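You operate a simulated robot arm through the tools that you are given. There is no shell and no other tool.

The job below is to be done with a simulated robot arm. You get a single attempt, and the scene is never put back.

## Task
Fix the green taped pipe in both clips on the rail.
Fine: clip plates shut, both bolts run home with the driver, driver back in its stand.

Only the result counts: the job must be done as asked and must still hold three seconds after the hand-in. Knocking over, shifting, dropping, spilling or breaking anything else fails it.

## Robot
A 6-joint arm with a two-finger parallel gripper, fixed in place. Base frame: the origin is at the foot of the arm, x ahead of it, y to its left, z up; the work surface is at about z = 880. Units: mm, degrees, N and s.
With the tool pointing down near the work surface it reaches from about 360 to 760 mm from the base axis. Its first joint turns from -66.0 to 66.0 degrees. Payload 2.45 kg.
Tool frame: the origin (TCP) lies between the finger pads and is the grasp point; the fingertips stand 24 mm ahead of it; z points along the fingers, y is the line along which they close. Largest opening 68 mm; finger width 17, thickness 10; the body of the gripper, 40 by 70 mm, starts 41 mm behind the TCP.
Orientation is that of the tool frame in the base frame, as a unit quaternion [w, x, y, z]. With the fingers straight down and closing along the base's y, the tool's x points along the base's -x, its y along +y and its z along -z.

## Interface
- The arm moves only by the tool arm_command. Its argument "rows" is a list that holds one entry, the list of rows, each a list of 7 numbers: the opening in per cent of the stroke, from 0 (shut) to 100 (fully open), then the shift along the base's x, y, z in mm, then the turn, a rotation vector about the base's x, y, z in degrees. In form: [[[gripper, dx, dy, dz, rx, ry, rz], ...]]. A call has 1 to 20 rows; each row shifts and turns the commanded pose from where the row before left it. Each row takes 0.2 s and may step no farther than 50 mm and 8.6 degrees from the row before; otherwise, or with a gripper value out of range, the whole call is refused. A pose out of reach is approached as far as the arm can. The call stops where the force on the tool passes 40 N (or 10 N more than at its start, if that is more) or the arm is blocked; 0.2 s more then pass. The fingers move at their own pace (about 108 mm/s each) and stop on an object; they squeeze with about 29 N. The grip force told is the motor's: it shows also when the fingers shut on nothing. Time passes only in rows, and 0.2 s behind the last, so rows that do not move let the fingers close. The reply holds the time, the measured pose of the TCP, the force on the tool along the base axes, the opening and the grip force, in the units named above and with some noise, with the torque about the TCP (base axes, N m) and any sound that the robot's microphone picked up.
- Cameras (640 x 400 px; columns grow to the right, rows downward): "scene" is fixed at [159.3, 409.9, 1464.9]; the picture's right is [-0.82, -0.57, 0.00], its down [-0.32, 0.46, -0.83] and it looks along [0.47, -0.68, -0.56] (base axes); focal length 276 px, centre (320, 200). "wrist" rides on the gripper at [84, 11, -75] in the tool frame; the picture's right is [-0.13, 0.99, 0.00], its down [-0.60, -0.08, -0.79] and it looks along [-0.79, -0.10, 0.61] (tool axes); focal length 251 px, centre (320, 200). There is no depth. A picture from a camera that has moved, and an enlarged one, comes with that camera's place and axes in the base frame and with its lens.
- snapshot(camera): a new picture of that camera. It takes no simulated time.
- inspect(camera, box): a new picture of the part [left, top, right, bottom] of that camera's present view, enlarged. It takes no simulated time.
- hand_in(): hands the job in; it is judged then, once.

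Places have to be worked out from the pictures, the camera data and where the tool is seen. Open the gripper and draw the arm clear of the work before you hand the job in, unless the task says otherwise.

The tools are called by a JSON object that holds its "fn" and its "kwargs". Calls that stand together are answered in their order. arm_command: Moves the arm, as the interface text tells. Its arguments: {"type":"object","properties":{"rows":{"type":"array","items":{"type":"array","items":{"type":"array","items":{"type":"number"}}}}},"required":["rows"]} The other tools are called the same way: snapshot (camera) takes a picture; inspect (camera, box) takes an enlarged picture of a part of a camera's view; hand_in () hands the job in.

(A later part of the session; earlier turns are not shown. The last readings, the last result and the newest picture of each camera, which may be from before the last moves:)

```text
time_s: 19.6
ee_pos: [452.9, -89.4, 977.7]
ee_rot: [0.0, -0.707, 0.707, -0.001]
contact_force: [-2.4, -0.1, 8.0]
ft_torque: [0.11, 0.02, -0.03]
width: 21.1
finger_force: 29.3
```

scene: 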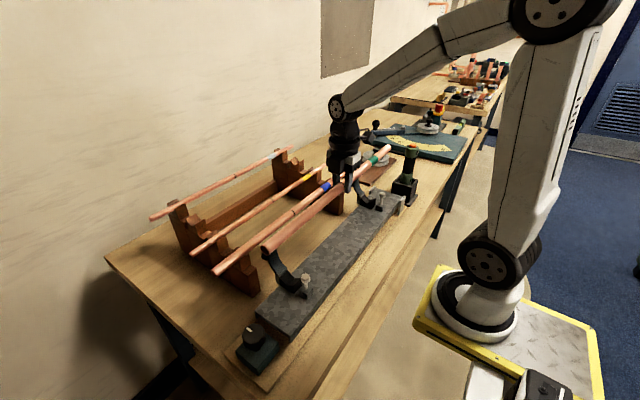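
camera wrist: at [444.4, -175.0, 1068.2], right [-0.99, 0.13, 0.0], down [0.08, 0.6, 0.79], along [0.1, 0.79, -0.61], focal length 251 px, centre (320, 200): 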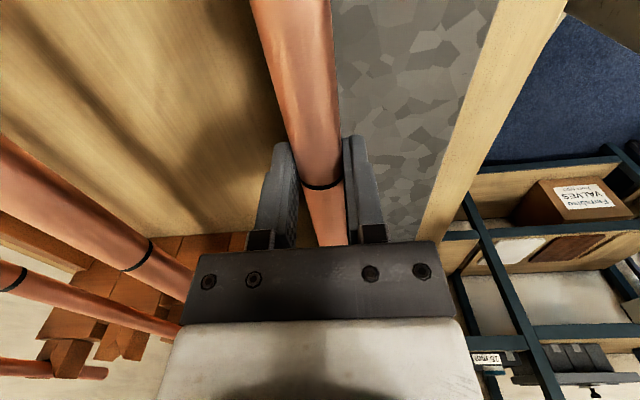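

The pipe is seated with light load (8 N). I'll open the fingers in steps and then rise straight up.

{"fn": "arm_command", "kwargs": {"rows": [[[40, 0, 0, 0, 0, 0, 0], [60, 0, 0, 0, 0, 0, 0], [80, 0, 0, 0, 0, 0, 0], [80, 0, 0, 0, 0, 0, 0], [80, 0, 0, 10, 0, 0, 0], [80, 0, 0, 20, 0, 0, 0], [80, 0, 0, 30, 0, 0, 0], [80, 0, 0, 40, 0, 0, 0], [80, 0, 0, 40, 0, 0, 0], [80, 0, 0, 0, 0, 0, 0]]]}}

{"fn": "snapshot", "kwargs": {"camera": "scene"}}

{"fn": "inspect", "kwargs": {"camera": "scene", "box": [240, 225, 330, 305]}}

{"fn": "inspect", "kwargs": {"camera": "scene", "box": [340, 155, 420, 225]}}

{"fn": "snapshot", "kwargs": {"camera": "wrist"}}

```text
time_s: 21.8
ee_pos: [451.5, -90.1, 1116.4]
ee_rot: [0.001, -0.707, 0.707, -0.001]
contact_force: [0.3, 0.2, 0.8]
ft_torque: [-0.01, 0.0, -0.01]
width: 54.5
finger_force: 0.1
```

```text
taken
```

scene: 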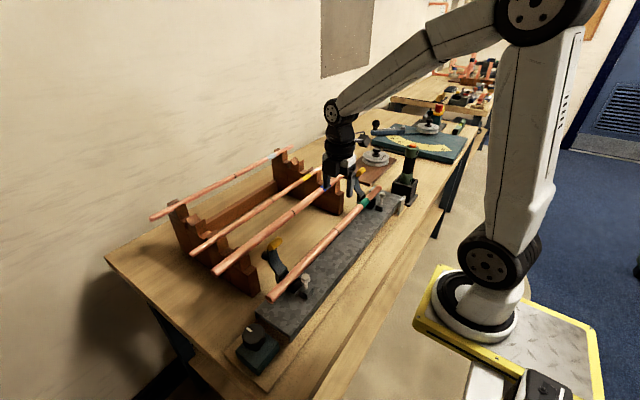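

```text
5.00 times, centred on (285, 265) of scene
camera zoom: at [159.3, 409.9, 1464.9], right [-0.82, -0.57, 0.0], down [-0.32, 0.46, -0.83], along [0.47, -0.68, -0.56], focal length 1380 px, centre (495, -125)
```

zoom: 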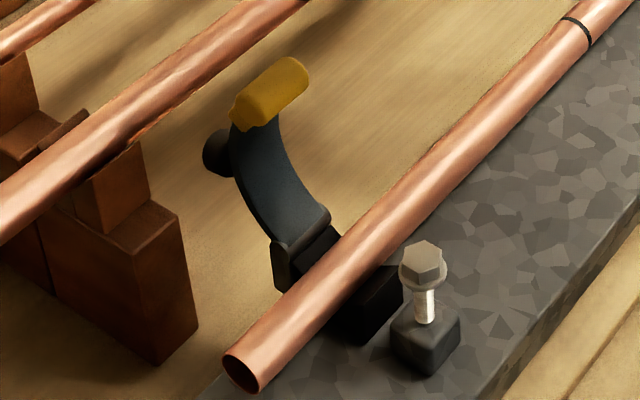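

```text
5.71 times, centred on (380, 190) of scene
camera zoom: at [159.3, 409.9, 1464.9], right [-0.82, -0.57, 0.0], down [-0.32, 0.46, -0.83], along [0.47, -0.68, -0.56], focal length 1577 px, centre (-23, 257)
```

zoom: 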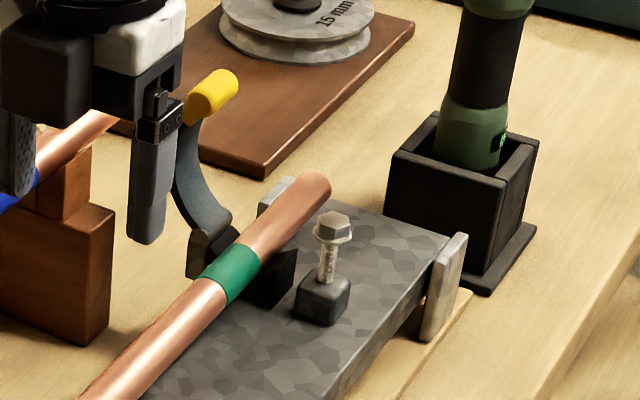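

```text
taken
camera wrist: at [441.8, -173.6, 1193.0], right [-0.99, 0.13, 0.0], down [0.08, 0.6, 0.79], along [0.1, 0.79, -0.61], focal length 251 px, centre (320, 200)
```

wrist: 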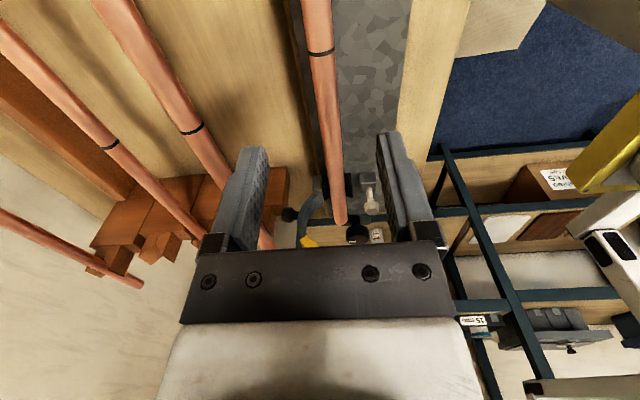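

The pipe rests in both Vs at y≈175 to -364. Now the plates: I'll close the fingers, go around behind the near clip's handle (x≈548, y≈101) at height, then come down to handle level.

{"fn": "arm_command", "kwargs": {"rows": [[[40, 20, 0, 10, 0, 0, 0], [0, 30, 10, 10, 0, 0, 0], [0, 30, 30, 0, 0, 0, 0], [0, 17, 40, 0, 0, 0, 0], [0, 0, 40, 0, 0, 0, 0], [0, 0, 40, 0, 0, 0, 0], [0, 0, 31, 0, 0, 0, 0], [0, 0, 0, -15, 0, 0, 0], [0, 0, 0, -20, 0, 0, 0], [0, 0, 0, 0, 0, 0, 0]]]}}

{"fn": "snapshot", "kwargs": {"camera": "wrist"}}

{"fn": "inspect", "kwargs": {"camera": "scene", "box": [200, 180, 340, 310]}}

```text
time_s: 24.0
ee_pos: [549.2, 102.6, 1101.2]
ee_rot: [0.0, 0.708, -0.707, -0.001]
contact_force: [0.1, -0.8, 0.5]
ft_torque: [0.02, 0.0, 0.01]
width: 0.1
finger_force: 23.4
```

```text
taken
camera wrist: at [538.3, 17.3, 1177.3], right [-0.99, 0.13, 0.0], down [0.08, 0.6, 0.79], along [0.1, 0.79, -0.61], focal length 251 px, centre (320, 200)
```

wrist: 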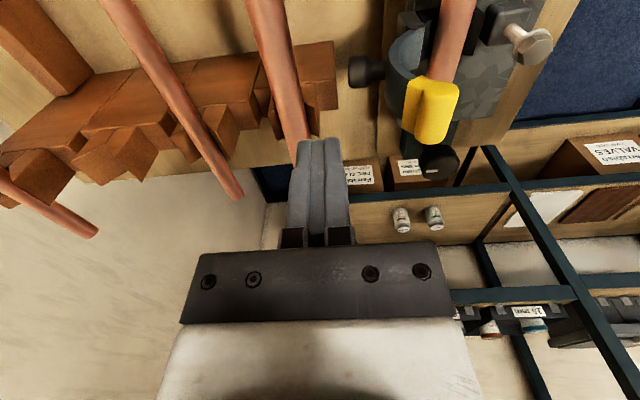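

```text
3.08 times, centred on (270, 245) of scene
camera zoom: at [159.3, 409.9, 1464.9], right [-0.82, -0.57, 0.0], down [-0.32, 0.46, -0.83], along [0.47, -0.68, -0.56], focal length 849 px, centre (474, 62)
```

zoom: 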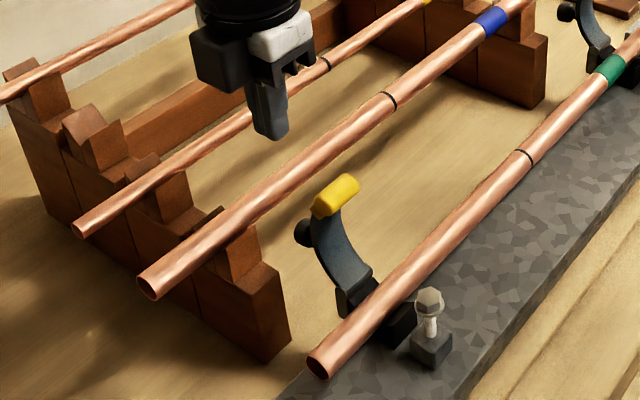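

I'll zoom in on the handle from here to fix its y and z before touching it.

{"fn": "inspect", "kwargs": {"camera": "wrist", "box": [330, 0, 570, 190]}}

```text
2.11 times, centred on (450, 95) of wrist
camera zoom: at [538.3, 17.3, 1177.3], right [-0.99, 0.13, 0.0], down [0.08, 0.6, 0.79], along [0.1, 0.79, -0.61], focal length 529 px, centre (46, 421)
```

zoom: 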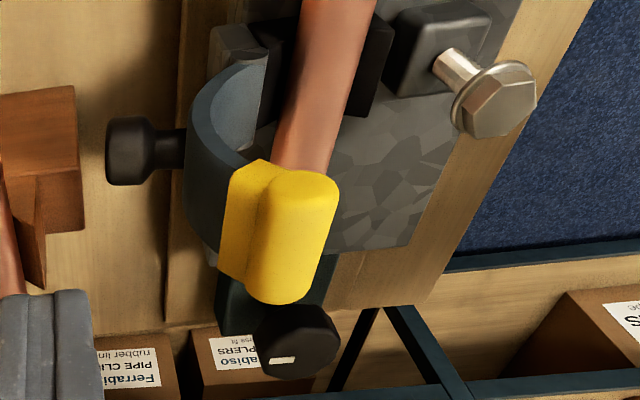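

From this view the handle is a roller about 38 mm long, centred at (488, 101, 1060), at the end of the plate. I'll lower the fingertips to z≈1045 behind it and push toward -x.

{"fn": "arm_command", "kwargs": {"rows": [[[0, 0, -1.5, -16, 0, 0, 0], [0, 0, 0, -16, 0, 0, 0], [0, -10, 0, 0, 0, 0, 0], [0, -10, 0, 0, 0, 0, 0], [0, -8, 0, 0, 0, 0, 0], [0, 0, 0, 0, 0, 0, 0]]]}}

{"fn": "inspect", "kwargs": {"camera": "scene", "box": [230, 210, 330, 310]}}

{"fn": "snapshot", "kwargs": {"camera": "wrist"}}

```text
time_s: 25.4
ee_pos: [520.1, 99.2, 1070.6]
ee_rot: [0.001, -0.707, 0.707, 0.0]
contact_force: [-0.6, 0.3, -0.3]
ft_torque: [-0.02, 0.0, 0.01]
width: 0.0
finger_force: 23.8
```

```text
4.00 times, centred on (280, 260) of scene
camera zoom: at [159.3, 409.9, 1464.9], right [-0.82, -0.57, 0.0], down [-0.32, 0.46, -0.83], along [0.47, -0.68, -0.56], focal length 1104 px, centre (480, -40)
```

zoom: 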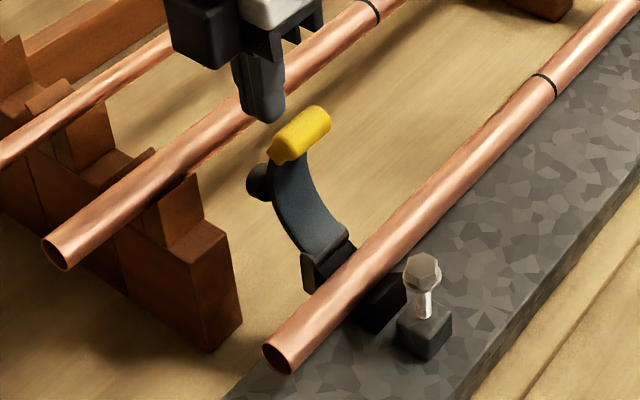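

```text
taken
camera wrist: at [510.7, 14.9, 1145.6], right [-0.99, 0.13, 0.0], down [0.08, 0.6, 0.79], along [0.1, 0.79, -0.61], focal length 251 px, centre (320, 200)
```

wrist: 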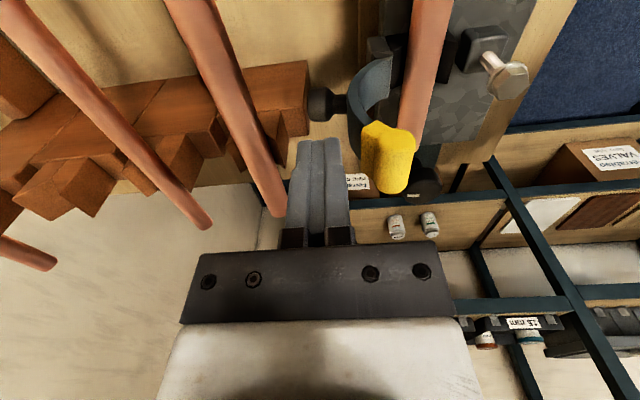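

The finger is right behind the handle with a few mm of gap. I'll push toward -x in steps and watch the force.

{"fn": "arm_command", "kwargs": {"rows": [[[0, -8, 0, 0, 0, 0, 0], [0, -8, 0, 0, 0, 0, 0], [0, -8, 0, 0, 0, 0, 0], [0, 0, 0, 0, 0, 0, 0]]]}}

{"fn": "snapshot", "kwargs": {"camera": "wrist"}}

{"fn": "inspect", "kwargs": {"camera": "scene", "box": [230, 210, 330, 310]}}

```text
time_s: 26.4
ee_pos: [496.9, 97.4, 1072.0]
ee_rot: [0.002, -0.707, 0.708, -0.002]
contact_force: [2.8, -4.9, 17.9]
ft_torque: [-0.14, 0.08, 0.03]
width: 0.0
finger_force: 23.7
```

```text
taken
camera wrist: at [486.8, 14.7, 1146.9], right [-0.99, 0.13, 0.0], down [0.08, 0.6, 0.79], along [0.11, 0.79, -0.61], focal length 251 px, centre (320, 200)
```

wrist: 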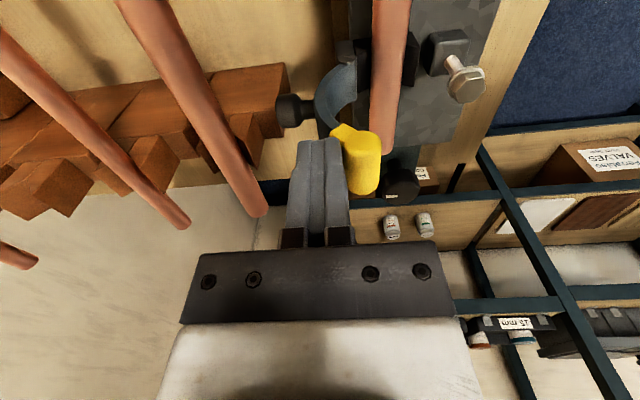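

```text
4.00 times, centred on (280, 260) of scene
camera zoom: at [159.1, 409.7, 1465.0], right [-0.82, -0.57, 0.0], down [-0.32, 0.46, -0.83], along [0.47, -0.68, -0.56], focal length 1104 px, centre (480, -40)
```

zoom: 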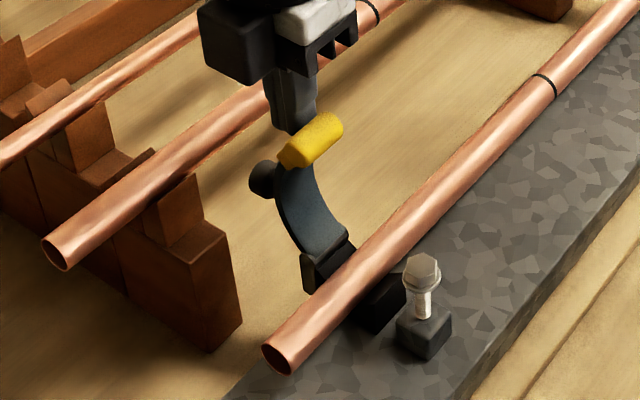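

The plate has rotated about 10°, but there's 18 N upward on the tool, so my fingertip edge is riding on the plate neck. I'll raise by 7 mm so only the roller's side is pushed, then continue.

{"fn": "arm_command", "kwargs": {"rows": [[[0, 0, 0, 7, 0, 0, 0], [0, -6, 0, 0, 0, 0, 0], [0, -6, 0, 0, 0, 0, 0], [0, 0, 0, 0, 0, 0, 0]]]}}

{"fn": "snapshot", "kwargs": {"camera": "wrist"}}

{"fn": "inspect", "kwargs": {"camera": "scene", "box": [230, 210, 330, 310]}}

```text
time_s: 27.4
ee_pos: [486.2, 98.9, 1076.3]
ee_rot: [0.0, 0.707, -0.707, 0.0]
contact_force: [0.8, 0.2, -0.4]
ft_torque: [0.01, 0.01, 0.01]
width: 0.0
finger_force: 23.7
```

```text
taken
camera wrist: at [475.3, 15.7, 1152.4], right [-0.99, 0.13, 0.0], down [0.08, 0.6, 0.79], along [0.1, 0.79, -0.61], focal length 251 px, centre (320, 200)
```

wrist: 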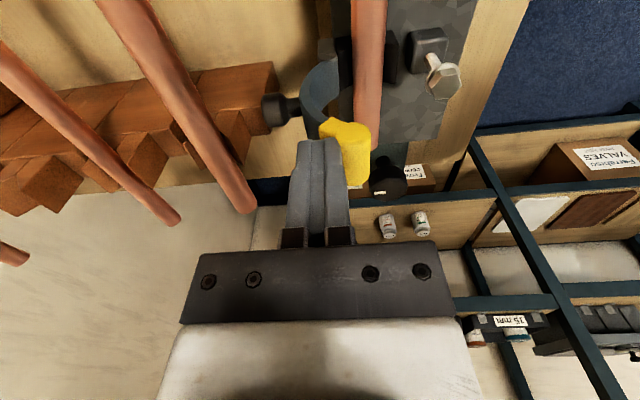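

```text
4.00 times, centred on (280, 260) of scene
camera zoom: at [159.3, 409.9, 1464.9], right [-0.82, -0.57, 0.0], down [-0.32, 0.46, -0.83], along [0.47, -0.68, -0.56], focal length 1104 px, centre (480, -40)
```

zoom: 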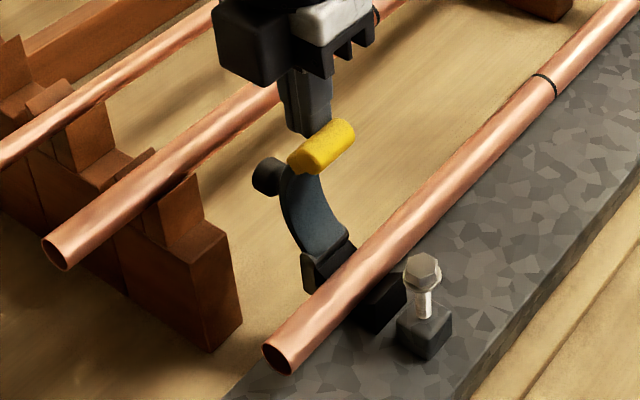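

The plate now moves with almost no force. I'll keep pushing along the arc, going down slightly as the handle descends.

{"fn": "arm_command", "kwargs": {"rows": [[[0, -7, 0, -1, 0, 0, 0], [0, -7, 0, -2, 0, 0, 0], [0, -7, 0, -2, 0, 0, 0], [0, -7, 0, -3, 0, 0, 0], [0, 0, 0, 0, 0, 0, 0]]]}}

{"fn": "snapshot", "kwargs": {"camera": "wrist"}}

{"fn": "inspect", "kwargs": {"camera": "scene", "box": [230, 210, 330, 310]}}

```text
time_s: 28.6
ee_pos: [456.2, 98.2, 1068.9]
ee_rot: [0.0, -0.706, 0.708, 0.0]
contact_force: [-7.0, 4.8, 16.7]
ft_torque: [0.12, 0.38, -0.04]
width: 0.0
finger_force: 23.0
```

```text
taken
camera wrist: at [446.3, 15.0, 1144.7], right [-0.99, 0.13, 0.0], down [0.08, 0.6, 0.79], along [0.1, 0.79, -0.61], focal length 251 px, centre (320, 200)
```

wrist: 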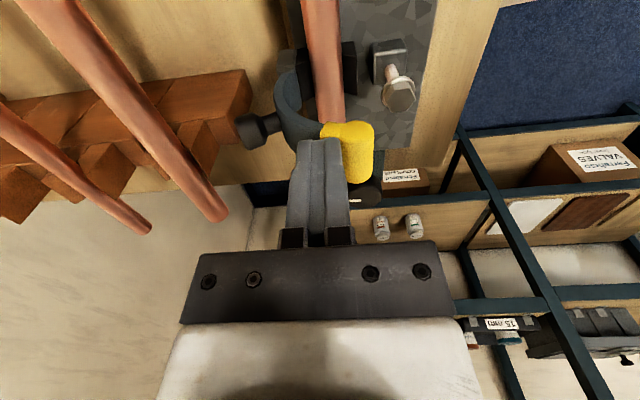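

```text
4.00 times, centred on (280, 260) of scene
camera zoom: at [158.8, 410.0, 1464.9], right [-0.82, -0.57, 0.0], down [-0.32, 0.46, -0.83], along [0.47, -0.68, -0.56], focal length 1104 px, centre (480, -40)
```

zoom: 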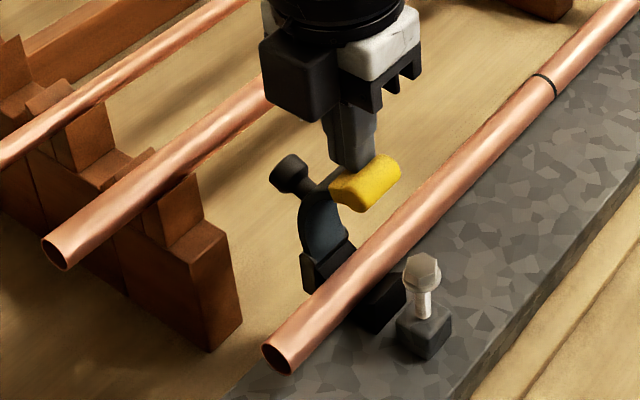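

The plate is now about 40° over, with the handle at roughly (437, 1050). Before continuing I'll lift the finger a little and look at the plate's outer face to see whether it has a slot for the bolt.

{"fn": "arm_command", "kwargs": {"rows": [[[0, 2, 0, 8, 0, 0, 0], [0, 20, -20, 25, 0, 0, 0], [0, 20, -30, 25, 0, 0, 0], [0, 0, 0, 0, 0, 0, 0]]]}}

{"fn": "snapshot", "kwargs": {"camera": "wrist"}}

{"fn": "inspect", "kwargs": {"camera": "wrist", "box": [320, 20, 480, 180]}}

{"fn": "inspect", "kwargs": {"camera": "scene", "box": [250, 225, 330, 305]}}

```text
time_s: 29.6
ee_pos: [500.1, 47.2, 1127.6]
ee_rot: [0.001, -0.706, 0.708, 0.001]
contact_force: [0.5, 0.3, -0.2]
ft_torque: [0.04, -0.01, 0.01]
width: 0.0
finger_force: 23.6
```

```text
taken
camera wrist: at [489.6, -35.9, 1203.2], right [-0.99, 0.13, 0.0], down [0.08, 0.6, 0.79], along [0.1, 0.79, -0.61], focal length 251 px, centre (320, 200)
```

wrist: 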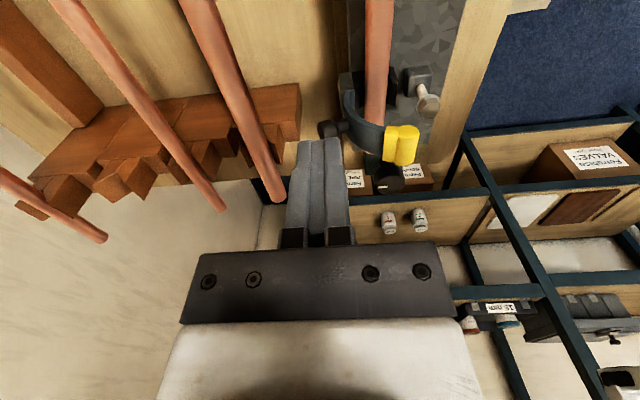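

```text
2.50 times, centred on (400, 100) of wrist
camera zoom: at [489.6, -35.9, 1203.2], right [-0.99, 0.13, 0.0], down [0.08, 0.6, 0.79], along [0.1, 0.79, -0.61], focal length 629 px, centre (120, 450)
```

zoom: 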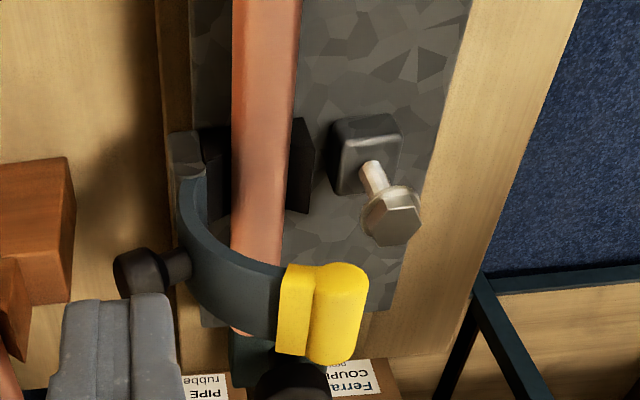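

```text
5.00 times, centred on (290, 265) of scene
camera zoom: at [159.3, 409.9, 1464.9], right [-0.82, -0.57, 0.0], down [-0.32, 0.46, -0.83], along [0.47, -0.68, -0.56], focal length 1380 px, centre (470, -125)
```

zoom: 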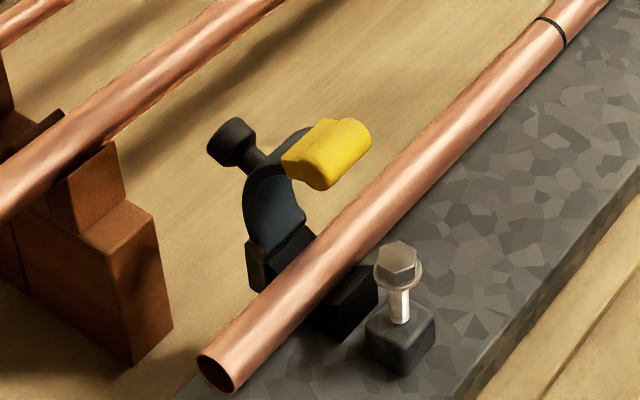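

The plate stays where it was left (light hinge friction) and looks solid, with the roller handle at about (440, 1048), so the pivot is near (479, 982). I'll come over the top of it at x≈438 and push it down from above.

{"fn": "arm_command", "kwargs": {"rows": [[[0, -22, 18, 0, 0, 0, 0], [0, -20, 18, 0, 0, 0, 0], [0, -20, 18, 0, 0, 0, 0], [0, 0, 0, -15, 0, 0, 0], [0, 0, 0, -15, 0, 0, 0], [0, 0, 0, -8, 0, 0, 0], [0, 0, 0, -6, 0, 0, 0], [0, 0, 0, -6, 0, 0, 0], [0, 0, 0, 0, 0, 0, 0]]]}}

{"fn": "inspect", "kwargs": {"camera": "scene", "box": [250, 220, 330, 300]}}

{"fn": "snapshot", "kwargs": {"camera": "wrist"}}

```text
time_s: 31.6
ee_pos: [437.7, 101.9, 1075.9]
ee_rot: [0.0, 0.707, -0.707, 0.0]
contact_force: [0.0, -0.5, 0.5]
ft_torque: [0.03, 0.04, 0.04]
width: 0.0
finger_force: 23.5
```

```text
5.00 times, centred on (290, 260) of scene
camera zoom: at [159.3, 409.9, 1464.9], right [-0.82, -0.57, 0.0], down [-0.32, 0.46, -0.83], along [0.47, -0.68, -0.56], focal length 1380 px, centre (470, -100)
```

zoom: 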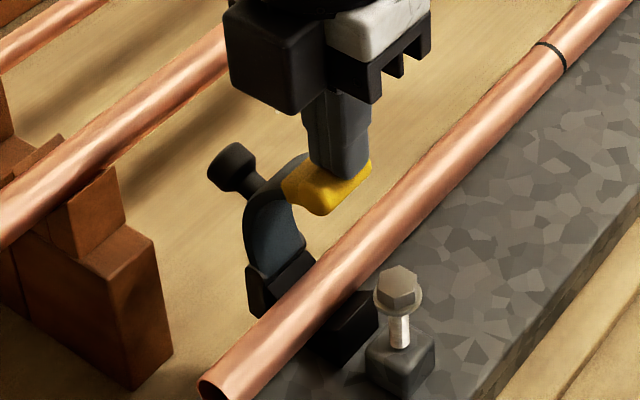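

```text
taken
camera wrist: at [426.9, 19.0, 1152.1], right [-0.99, 0.13, 0.0], down [0.08, 0.6, 0.79], along [0.1, 0.79, -0.61], focal length 251 px, centre (320, 200)
```

wrist: 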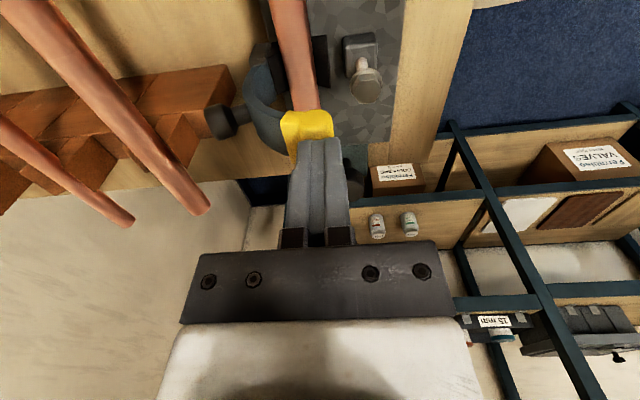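

The fingertips are just on top of the handle. I'll press down in steps.

{"fn": "arm_command", "kwargs": {"rows": [[[0, 0, 0, -6, 0, 0, 0], [0, 0, 0, -6, 0, 0, 0], [0, 0, 0, -6, 0, 0, 0], [0, 0, 0, 0, 0, 0, 0]]]}}

{"fn": "inspect", "kwargs": {"camera": "scene", "box": [250, 220, 330, 300]}}

{"fn": "snapshot", "kwargs": {"camera": "wrist"}}

```text
time_s: 32.2
ee_pos: [435.6, 103.0, 1071.6]
ee_rot: [0.0, 0.708, -0.707, 0.0]
contact_force: [-8.9, -2.0, 17.5]
ft_torque: [-0.16, 0.07, -0.07]
width: 0.2
finger_force: 23.5
stopped in row 3: the force on the tool passed its limit at 51 N (the readings are from after the stop); the commanded pose is now the measured one
```

```text
5.00 times, centred on (290, 260) of scene
camera zoom: at [158.8, 409.8, 1465.0], right [-0.82, -0.57, 0.0], down [-0.32, 0.46, -0.83], along [0.47, -0.68, -0.56], focal length 1380 px, centre (470, -100)
```

zoom: 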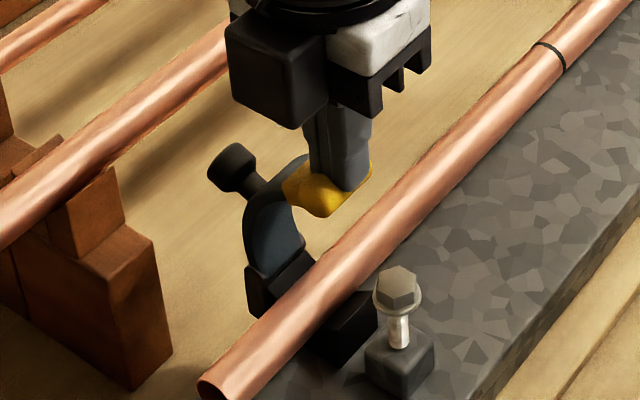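

```text
taken
camera wrist: at [426.4, 18.9, 1145.3], right [-0.99, 0.13, 0.0], down [0.08, 0.6, 0.79], along [0.1, 0.79, -0.61], focal length 251 px, centre (320, 200)
```

wrist: 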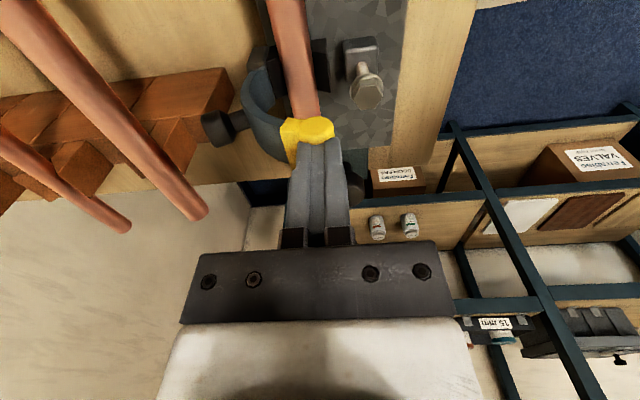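

Pressing on the roller's far side just pushes through the hinge. I need to push in the corner on the +x side of the roller. I'll lift, shift +x to about 459, drop back behind the roller and follow the arc around the pivot.

{"fn": "arm_command", "kwargs": {"rows": [[[0, 0, 0, 12, 0, 0, 0], [0, 13, -1, 6, 0, 0, 0], [0, 12, -1, 0, 0, 0, 0], [0, 0, 0, -10, 0, 0, 0], [0, 0, 0, 0, 0, 0, 0]]]}}

{"fn": "inspect", "kwargs": {"camera": "scene", "box": [250, 220, 330, 300]}}

{"fn": "inspect", "kwargs": {"camera": "wrist", "box": [200, 40, 440, 240]}}

```text
time_s: 33.4
ee_pos: [463.7, 99.9, 1076.9]
ee_rot: [-0.001, -0.707, 0.707, -0.001]
contact_force: [0.3, -0.8, 0.7]
ft_torque: [0.02, -0.07, 0.02]
width: 0.0
finger_force: 23.4
```

```text
5.00 times, centred on (290, 260) of scene
camera zoom: at [159.3, 409.9, 1464.9], right [-0.82, -0.57, 0.0], down [-0.32, 0.46, -0.83], along [0.47, -0.68, -0.56], focal length 1380 px, centre (470, -100)
```

zoom: 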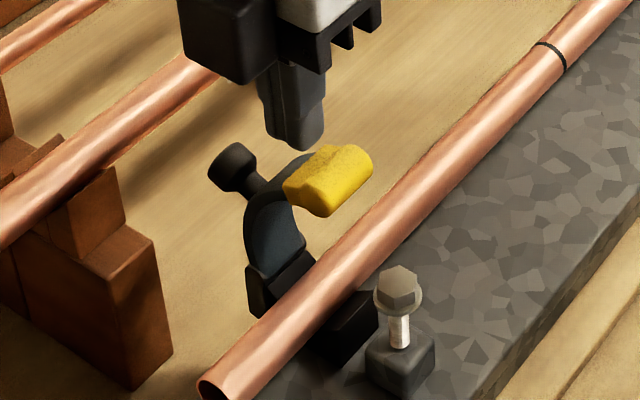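

```text
2.00 times, centred on (320, 140) of wrist
camera zoom: at [452.4, 17.0, 1152.0], right [-0.99, 0.13, 0.0], down [0.08, 0.6, 0.79], along [0.1, 0.79, -0.61], focal length 503 px, centre (320, 320)
```

zoom: 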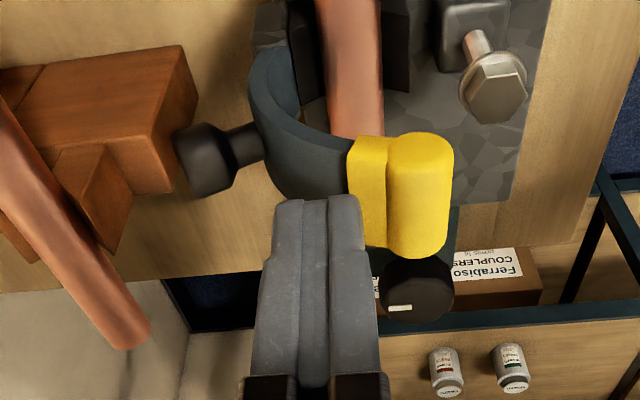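

The finger is now on the +x side of the roller. I'll push along the arc, left and increasingly down.

{"fn": "arm_command", "kwargs": {"rows": [[[0, -3, 1, -5, 0, 0, 0], [0, -6, 0, -2, 0, 0, 0], [0, -6, 0, -3, 0, 0, 0], [0, -6, 0, -4, 0, 0, 0], [0, 0, 0, 0, 0, 0, 0]]]}}

{"fn": "inspect", "kwargs": {"camera": "scene", "box": [250, 220, 330, 300]}}

{"fn": "inspect", "kwargs": {"camera": "wrist", "box": [200, 40, 440, 240]}}

```text
time_s: 34.6
ee_pos: [442.0, 102.1, 1062.9]
ee_rot: [0.001, -0.707, 0.707, 0.0]
contact_force: [0.0, 0.6, 0.5]
ft_torque: [0.0, 0.0, 0.04]
width: 0.0
finger_force: 23.7
```

```text
5.00 times, centred on (290, 260) of scene
camera zoom: at [159.3, 409.9, 1464.9], right [-0.82, -0.57, 0.0], down [-0.32, 0.46, -0.83], along [0.47, -0.68, -0.56], focal length 1380 px, centre (470, -100)
```

zoom: 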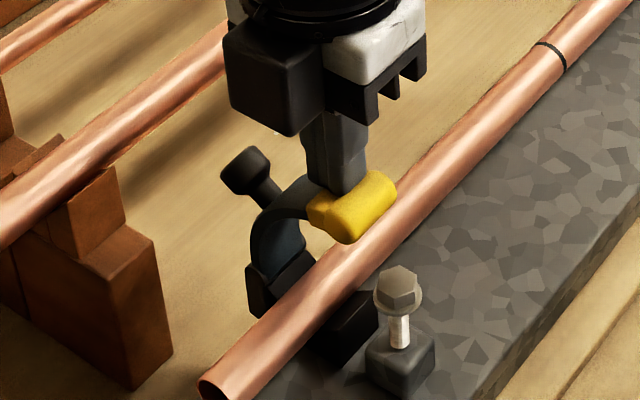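

```text
2.00 times, centred on (320, 140) of wrist
camera zoom: at [430.2, 17.6, 1138.3], right [-0.99, 0.13, 0.0], down [0.08, 0.6, 0.79], along [0.1, 0.79, -0.61], focal length 503 px, centre (320, 320)
```

zoom: 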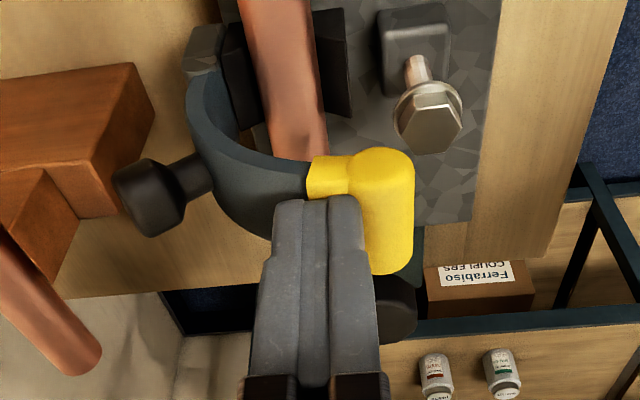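

It's moving smoothly. I'll continue along the arc.

{"fn": "arm_command", "kwargs": {"rows": [[[0, -5, 0, -4, 0, 0, 0], [0, -5, 0, -5, 0, 0, 0], [0, -4, 0, -5, 0, 0, 0], [0, 0, 0, 0, 0, 0, 0]]]}}

{"fn": "inspect", "kwargs": {"camera": "scene", "box": [250, 220, 330, 300]}}

{"fn": "inspect", "kwargs": {"camera": "wrist", "box": [200, 40, 440, 240]}}

```text
time_s: 35.6
ee_pos: [427.1, 100.7, 1048.0]
ee_rot: [0.0, -0.707, 0.707, -0.001]
contact_force: [0.3, 0.2, 0.1]
ft_torque: [0.0, 0.02, -0.01]
width: 0.0
finger_force: 23.4
```

```text
5.00 times, centred on (290, 260) of scene
camera zoom: at [159.3, 409.9, 1464.9], right [-0.82, -0.57, 0.0], down [-0.32, 0.46, -0.83], along [0.47, -0.68, -0.56], focal length 1380 px, centre (470, -100)
```

zoom: 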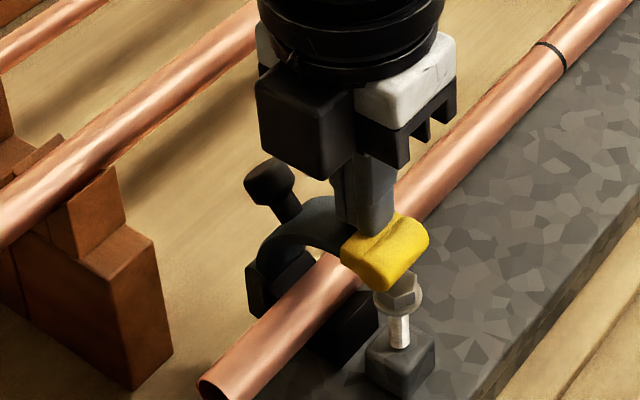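

```text
2.00 times, centred on (320, 140) of wrist
camera zoom: at [416.2, 17.4, 1123.6], right [-0.99, 0.13, 0.0], down [0.08, 0.6, 0.79], along [0.1, 0.79, -0.61], focal length 503 px, centre (320, 320)
```

zoom: 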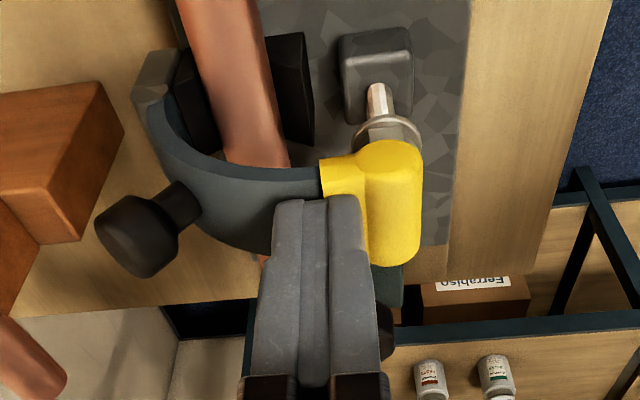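

The handle is now right above the bolt head (about (410, 1025)). I'll continue in small steps and watch for contact with the bolt.

{"fn": "arm_command", "kwargs": {"rows": [[[0, -2, 0, -3, 0, 0, 0], [0, -2, 0, -3, 0, 0, 0], [0, 0, 0, 0, 0, 0, 0]]]}}

{"fn": "inspect", "kwargs": {"camera": "scene", "box": [250, 220, 330, 300]}}

{"fn": "inspect", "kwargs": {"camera": "wrist", "box": [200, 40, 440, 240]}}

```text
time_s: 36.4
ee_pos: [422.3, 100.6, 1043.2]
ee_rot: [-0.001, 0.707, -0.707, 0.0]
contact_force: [-2.2, 0.7, 1.6]
ft_torque: [0.0, 0.04, -0.05]
width: 0.0
finger_force: 23.9
```

```text
5.00 times, centred on (290, 260) of scene
camera zoom: at [159.2, 409.9, 1464.9], right [-0.82, -0.57, 0.0], down [-0.32, 0.46, -0.83], along [0.47, -0.68, -0.56], focal length 1380 px, centre (470, -100)
```

zoom: 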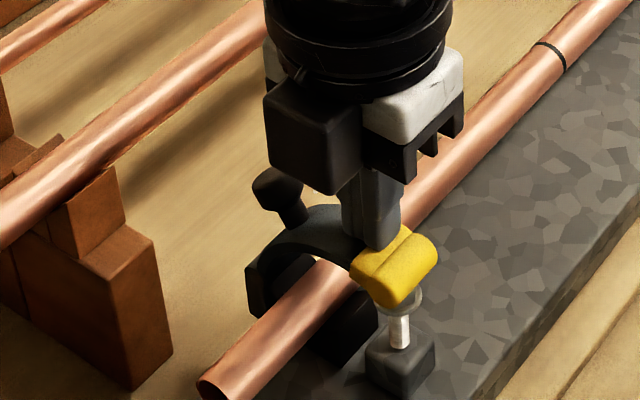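

```text
2.00 times, centred on (320, 140) of wrist
camera zoom: at [412.7, 17.6, 1118.0], right [-0.99, 0.13, 0.0], down [0.08, 0.6, 0.79], along [0.1, 0.79, -0.61], focal length 503 px, centre (320, 320)
```

zoom: 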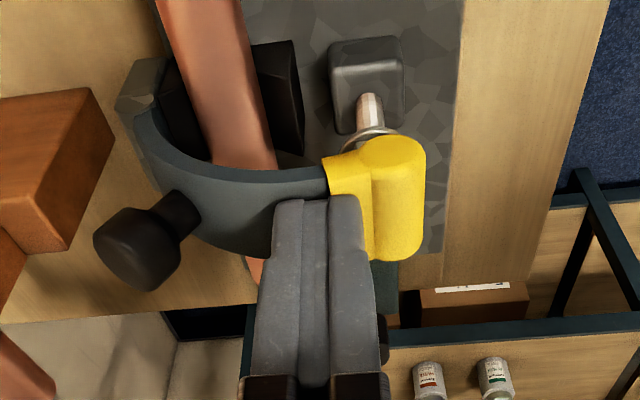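

Force remains tiny and the handle keeps descending over the bolt location. I'll continue the arc downward.

{"fn": "arm_command", "kwargs": {"rows": [[[0, -2, 0, -4, 0, 0, 0], [0, -1.5, 0, -4, 0, 0, 0], [0, 0, 0, 0, 0, 0, 0]]]}}

{"fn": "inspect", "kwargs": {"camera": "scene", "box": [250, 220, 330, 300]}}

{"fn": "inspect", "kwargs": {"camera": "wrist", "box": [200, 40, 440, 240]}}

```text
time_s: 37.2
ee_pos: [419.4, 101.6, 1034.1]
ee_rot: [-0.001, 0.707, -0.707, 0.0]
contact_force: [-0.5, 0.1, -0.2]
ft_torque: [-0.02, -0.02, 0.0]
width: 0.1
finger_force: 23.6
```

```text
5.00 times, centred on (290, 260) of scene
camera zoom: at [159.3, 409.9, 1464.9], right [-0.82, -0.57, 0.0], down [-0.32, 0.46, -0.83], along [0.47, -0.68, -0.56], focal length 1380 px, centre (470, -100)
```

zoom: 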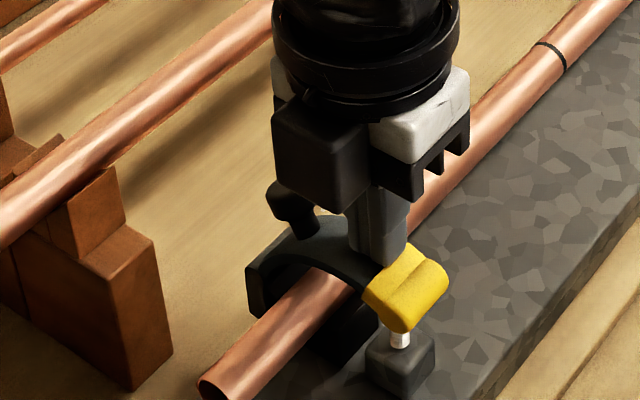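

```text
2.00 times, centred on (320, 140) of wrist
camera zoom: at [409.7, 17.6, 1110.1], right [-0.99, 0.13, 0.0], down [0.08, 0.6, 0.79], along [0.1, 0.79, -0.61], focal length 503 px, centre (320, 320)
```

zoom: 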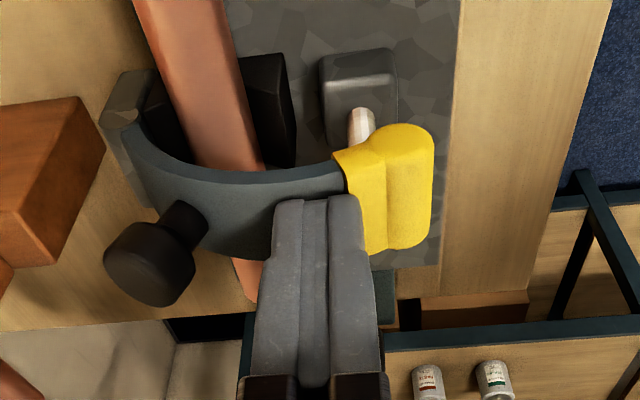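

The handle passes the bolt without contact force, so the plate can shut around it. My fingertip is close to the bolt head, so I'll lift and move to x≈433 (between bolt and knob), then press the plate's top down.

{"fn": "arm_command", "kwargs": {"rows": [[[0, 0, 0, 10, 0, 0, 0], [0, 13.5, 0, 0, 0, 0, 0], [0, 0, 0, -6, 0, 0, 0], [0, 0, 0, -4, 0, 0, 0], [0, 0, 0, -3, 0, 0, 0], [0, 0, 0, 0, 0, 0, 0]]]}}

{"fn": "inspect", "kwargs": {"camera": "scene", "box": [250, 220, 330, 300]}}

{"fn": "inspect", "kwargs": {"camera": "wrist", "box": [200, 40, 440, 240]}}

```text
time_s: 38.6
ee_pos: [433.5, 100.8, 1031.6]
ee_rot: [0.0, 0.707, -0.707, 0.0]
contact_force: [-1.0, -0.2, 0.4]
ft_torque: [0.0, 0.0, 0.01]
width: 0.0
finger_force: 23.3
```

```text
5.00 times, centred on (290, 260) of scene
camera zoom: at [159.3, 409.9, 1464.9], right [-0.82, -0.57, 0.0], down [-0.32, 0.46, -0.83], along [0.47, -0.68, -0.56], focal length 1380 px, centre (470, -100)
```

zoom: 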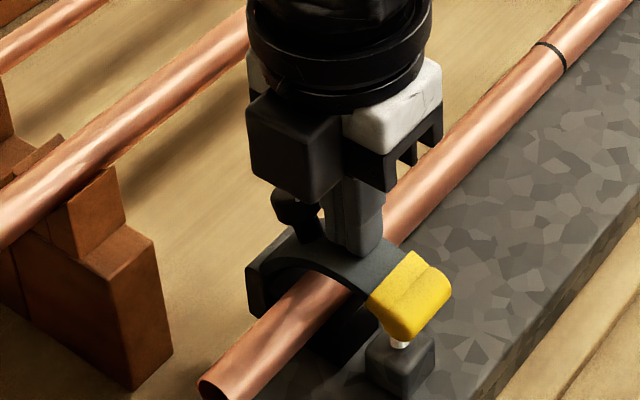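

```text
2.00 times, centred on (320, 140) of wrist
camera zoom: at [422.8, 17.5, 1107.3], right [-0.99, 0.13, 0.0], down [0.08, 0.6, 0.79], along [0.1, 0.79, -0.61], focal length 503 px, centre (320, 320)
```

zoom: 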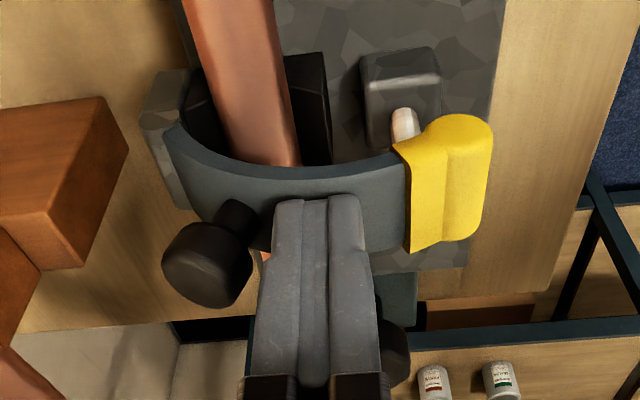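

It's following. I'll shift 2 mm away from the knob and keep pressing down in small steps.

{"fn": "arm_command", "kwargs": {"rows": [[[0, -2, 0, -2, 0, 0, 0], [0, 0, 0, -3, 0, 0, 0], [0, 0, 0, -2, 0, 0, 0], [0, 0, 0, 0, 0, 0, 0]]]}}

{"fn": "inspect", "kwargs": {"camera": "scene", "box": [250, 220, 330, 300]}}

{"fn": "inspect", "kwargs": {"camera": "wrist", "box": [200, 40, 440, 240]}}

```text
time_s: 39.6
ee_pos: [429.1, 101.0, 1023.2]
ee_rot: [-0.002, -0.707, 0.707, 0.001]
contact_force: [-15.9, 1.1, 12.6]
ft_torque: [0.06, 0.2, 0.05]
width: 0.1
finger_force: 23.6
```

```text
5.00 times, centred on (290, 260) of scene
camera zoom: at [158.6, 409.9, 1465.0], right [-0.82, -0.57, 0.0], down [-0.32, 0.46, -0.83], along [0.47, -0.68, -0.56], focal length 1380 px, centre (470, -100)
```

zoom: 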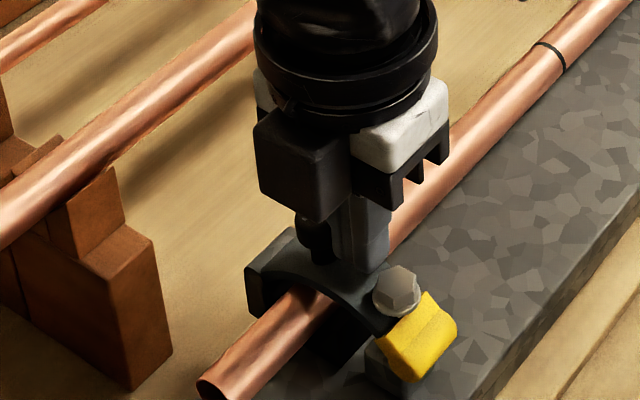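

```text
2.00 times, centred on (320, 140) of wrist
camera zoom: at [419.3, 17.7, 1099.6], right [-0.99, 0.13, 0.0], down [0.08, 0.6, 0.79], along [0.1, 0.79, -0.61], focal length 503 px, centre (320, 320)
```

zoom: 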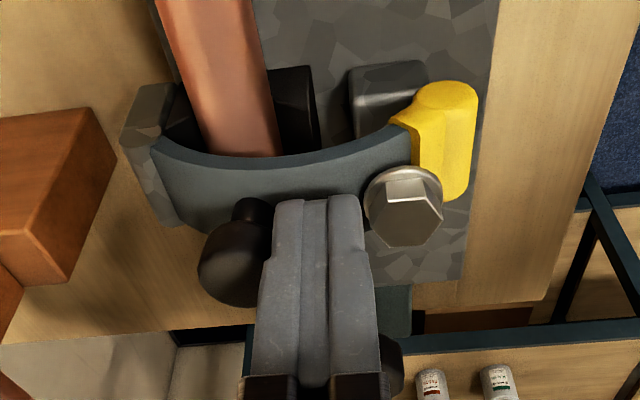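

The plate has swung under the bolt flange and the handle is at about (396, 977). The knob is now touching my finger's side. I'll lift off, move over the knob (x≈451), and press it from the top to make sure it's fully shut.

{"fn": "arm_command", "kwargs": {"rows": [[[0, -2, 0, 2, 0, 0, 0], [0, 0, 0, 20, 0, 0, 0], [0, 0, 0, 16, 0, 0, 0], [0, 24, 0, 0, 0, 0, 0], [0, 0, 0, 0, 0, 0, 0]]]}}

{"fn": "inspect", "kwargs": {"camera": "scene", "box": [250, 220, 330, 300]}}

{"fn": "inspect", "kwargs": {"camera": "wrist", "box": [200, 20, 440, 220]}}

```text
time_s: 40.8
ee_pos: [454.0, 100.5, 1062.4]
ee_rot: [0.001, -0.707, 0.707, 0.001]
contact_force: [0.1, -0.2, -0.4]
ft_torque: [0.03, 0.0, 0.01]
width: 0.0
finger_force: 23.2
```

```text
5.00 times, centred on (290, 260) of scene
camera zoom: at [159.3, 409.9, 1464.9], right [-0.82, -0.57, 0.0], down [-0.32, 0.46, -0.83], along [0.47, -0.68, -0.56], focal length 1380 px, centre (470, -100)
```

zoom: 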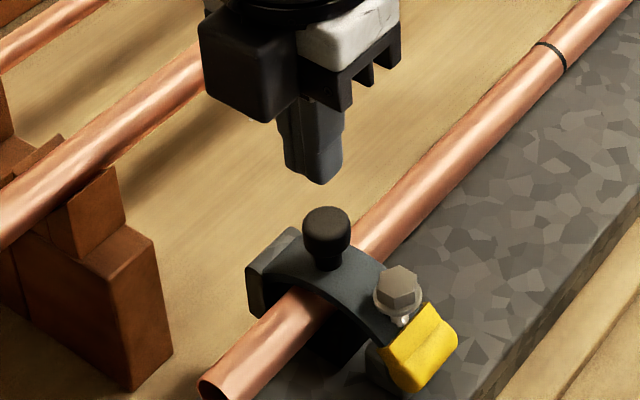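

```text
2.00 times, centred on (320, 120) of wrist
camera zoom: at [443.0, 17.2, 1138.1], right [-0.99, 0.13, 0.0], down [0.08, 0.6, 0.79], along [0.1, 0.79, -0.61], focal length 503 px, centre (320, 360)
```

zoom: 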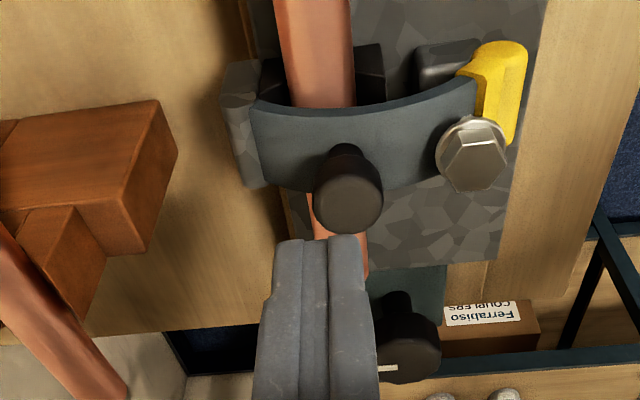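

The plate appears shut with the knob upright at (446, 101, top ≈1021). I'll press down on the knob gently to confirm it's fully home.

{"fn": "arm_command", "kwargs": {"rows": [[[0, -7, 0, -6, 0, 0, 0], [0, 0, 0, -6, 0, 0, 0], [0, 0, 0, -3, 0, 0, 0], [0, 0, 0, -2, 0, 0, 0], [0, 0, 0, -2, 0, 0, 0], [0, 0, 0, 0, 0, 0, 0]]]}}

{"fn": "inspect", "kwargs": {"camera": "scene", "box": [250, 220, 330, 300]}}

```text
time_s: 42.2
ee_pos: [446.0, 102.7, 1043.5]
ee_rot: [0.0, 0.707, -0.707, 0.0]
contact_force: [0.2, 0.2, 0.0]
ft_torque: [0.0, 0.01, -0.02]
width: 0.0
finger_force: 23.0
```

```text
5.00 times, centred on (290, 260) of scene
camera zoom: at [159.3, 409.9, 1464.9], right [-0.82, -0.57, 0.0], down [-0.32, 0.46, -0.83], along [0.47, -0.68, -0.56], focal length 1380 px, centre (470, -100)
```

zoom: 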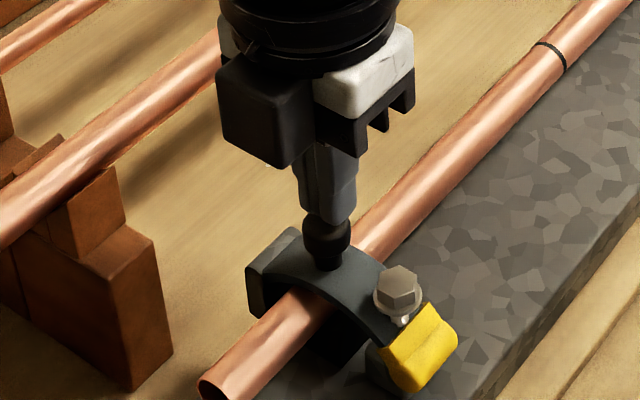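

{"fn": "arm_command", "kwargs": {"rows": [[[0, 0, 0, -2, 0, 0, 0], [0, 0, 0, -2, 0, 0, 0], [0, 0, 0, -1.5, 0, 0, 0], [0, 0, 0, 0, 0, 0, 0]]]}}

{"fn": "inspect", "kwargs": {"camera": "scene", "box": [250, 220, 330, 300]}}

```text
time_s: 43.2
ee_pos: [446.9, 101.6, 1039.4]
ee_rot: [0.002, -0.707, 0.707, 0.0]
contact_force: [-12.1, -4.4, 37.9]
ft_torque: [-0.12, 0.26, 0.04]
width: 0.1
finger_force: 23.8
```

```text
5.00 times, centred on (290, 260) of scene
camera zoom: at [158.4, 409.6, 1465.1], right [-0.82, -0.57, 0.0], down [-0.32, 0.46, -0.83], along [0.47, -0.68, -0.56], focal length 1380 px, centre (470, -100)
```

zoom: 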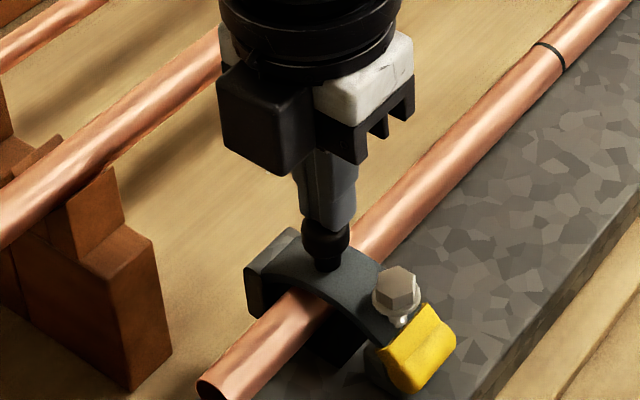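

With 38 N on the knob the plate doesn't move any further, so the near clip is fully shut. I'll lift off and go around behind the far clip's handle at (549, -285).

{"fn": "arm_command", "kwargs": {"rows": [[[0, 0, 0, 10, 0, 0, 0], [0, 0, 0, 40, 0, 0, 0], [0, 0, 0, 40, 0, 0, 0], [0, 25, -38, 0, 0, 0, 0], [0, 25, -40, 0, 0, 0, 0], [0, 25, -40, 0, 0, 0, 0], [0, 25, -40, 0, 0, 0, 0], [0, 2, -40, 0, 0, 0, 0], [0, 0, -40, 0, 0, 0, 0], [0, 0, -40, 0, 0, 0, 0], [0, 0, -40, 0, 0, 0, 0], [0, 0, -40, 0, 0, 0, 0], [0, 0, -28, 0, 0, 0, 0], [0, 0, 0, 0, 0, 0, 0]]]}}

{"fn": "snapshot", "kwargs": {"camera": "wrist"}}

{"fn": "snapshot", "kwargs": {"camera": "scene"}}

```text
time_s: 46.2
ee_pos: [547.8, -283.0, 1129.5]
ee_rot: [0.001, -0.707, 0.707, 0.001]
contact_force: [-0.8, 0.3, 0.1]
ft_torque: [0.02, -0.04, 0.04]
width: 0.0
finger_force: 24.1
```

```text
taken
camera wrist: at [537.4, -366.4, 1204.8], right [-0.99, 0.13, 0.0], down [0.08, 0.6, 0.79], along [0.1, 0.79, -0.61], focal length 251 px, centre (320, 200)
```

wrist: 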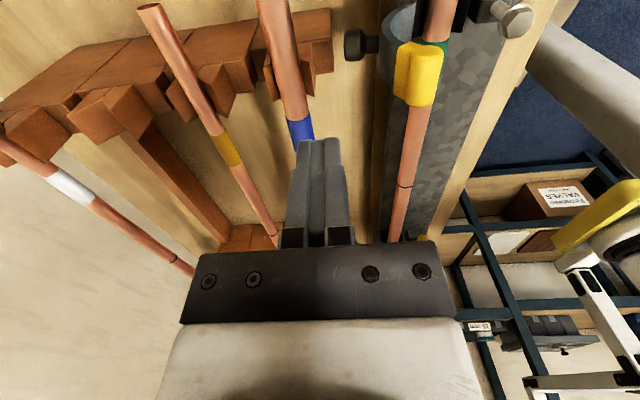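

```text
taken
```

scene: 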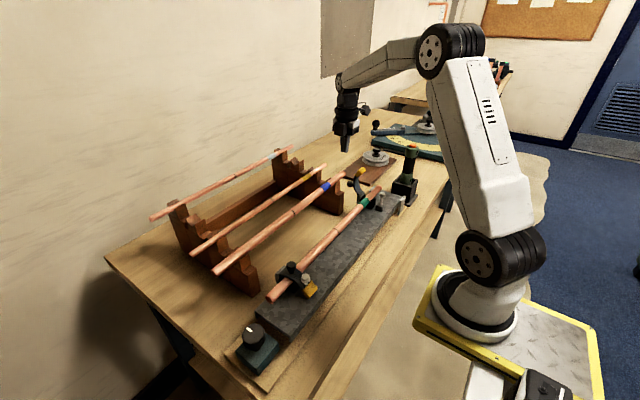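

The near plate is shut. For the far clip, the handle centre appears at about (490, -288, 1062). I'll drop behind it with the tips at z≈1055 and push toward -x.

{"fn": "arm_command", "kwargs": {"rows": [[[0, 0, -3, -20, 0, 0, 0], [0, 0, 0, -20, 0, 0, 0], [0, 0, 0, -10, 0, 0, 0], [0, -12, 0, 0, 0, 0, 0], [0, -12, 0, 0, 0, 0, 0], [0, -8, 0, 0, 0, 0, 0], [0, 0, 0, 0, 0, 0, 0]]]}}

{"fn": "snapshot", "kwargs": {"camera": "wrist"}}

{"fn": "inspect", "kwargs": {"camera": "scene", "box": [330, 120, 430, 220]}}

```text
time_s: 47.8
ee_pos: [515.2, -286.4, 1077.9]
ee_rot: [0.0, -0.707, 0.707, 0.001]
contact_force: [0.6, 0.2, 0.1]
ft_torque: [-0.02, 0.02, 0.01]
width: 0.0
finger_force: 23.8
```

```text
taken
camera wrist: at [505.3, -370.1, 1153.1], right [-0.99, 0.13, 0.0], down [0.08, 0.6, 0.79], along [0.1, 0.79, -0.61], focal length 251 px, centre (320, 200)
```

wrist: 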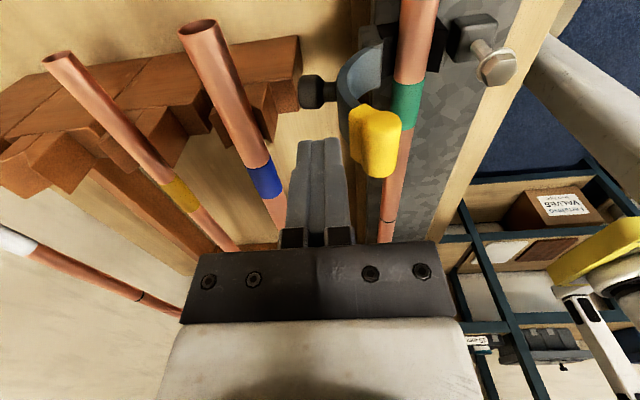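

```text
4.00 times, centred on (380, 170) of scene
camera zoom: at [159.3, 409.9, 1464.9], right [-0.82, -0.57, 0.0], down [-0.32, 0.46, -0.83], along [0.47, -0.68, -0.56], focal length 1104 px, centre (80, 320)
```

zoom: 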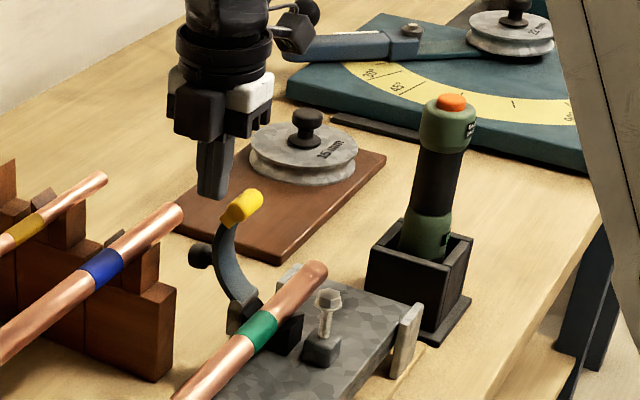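

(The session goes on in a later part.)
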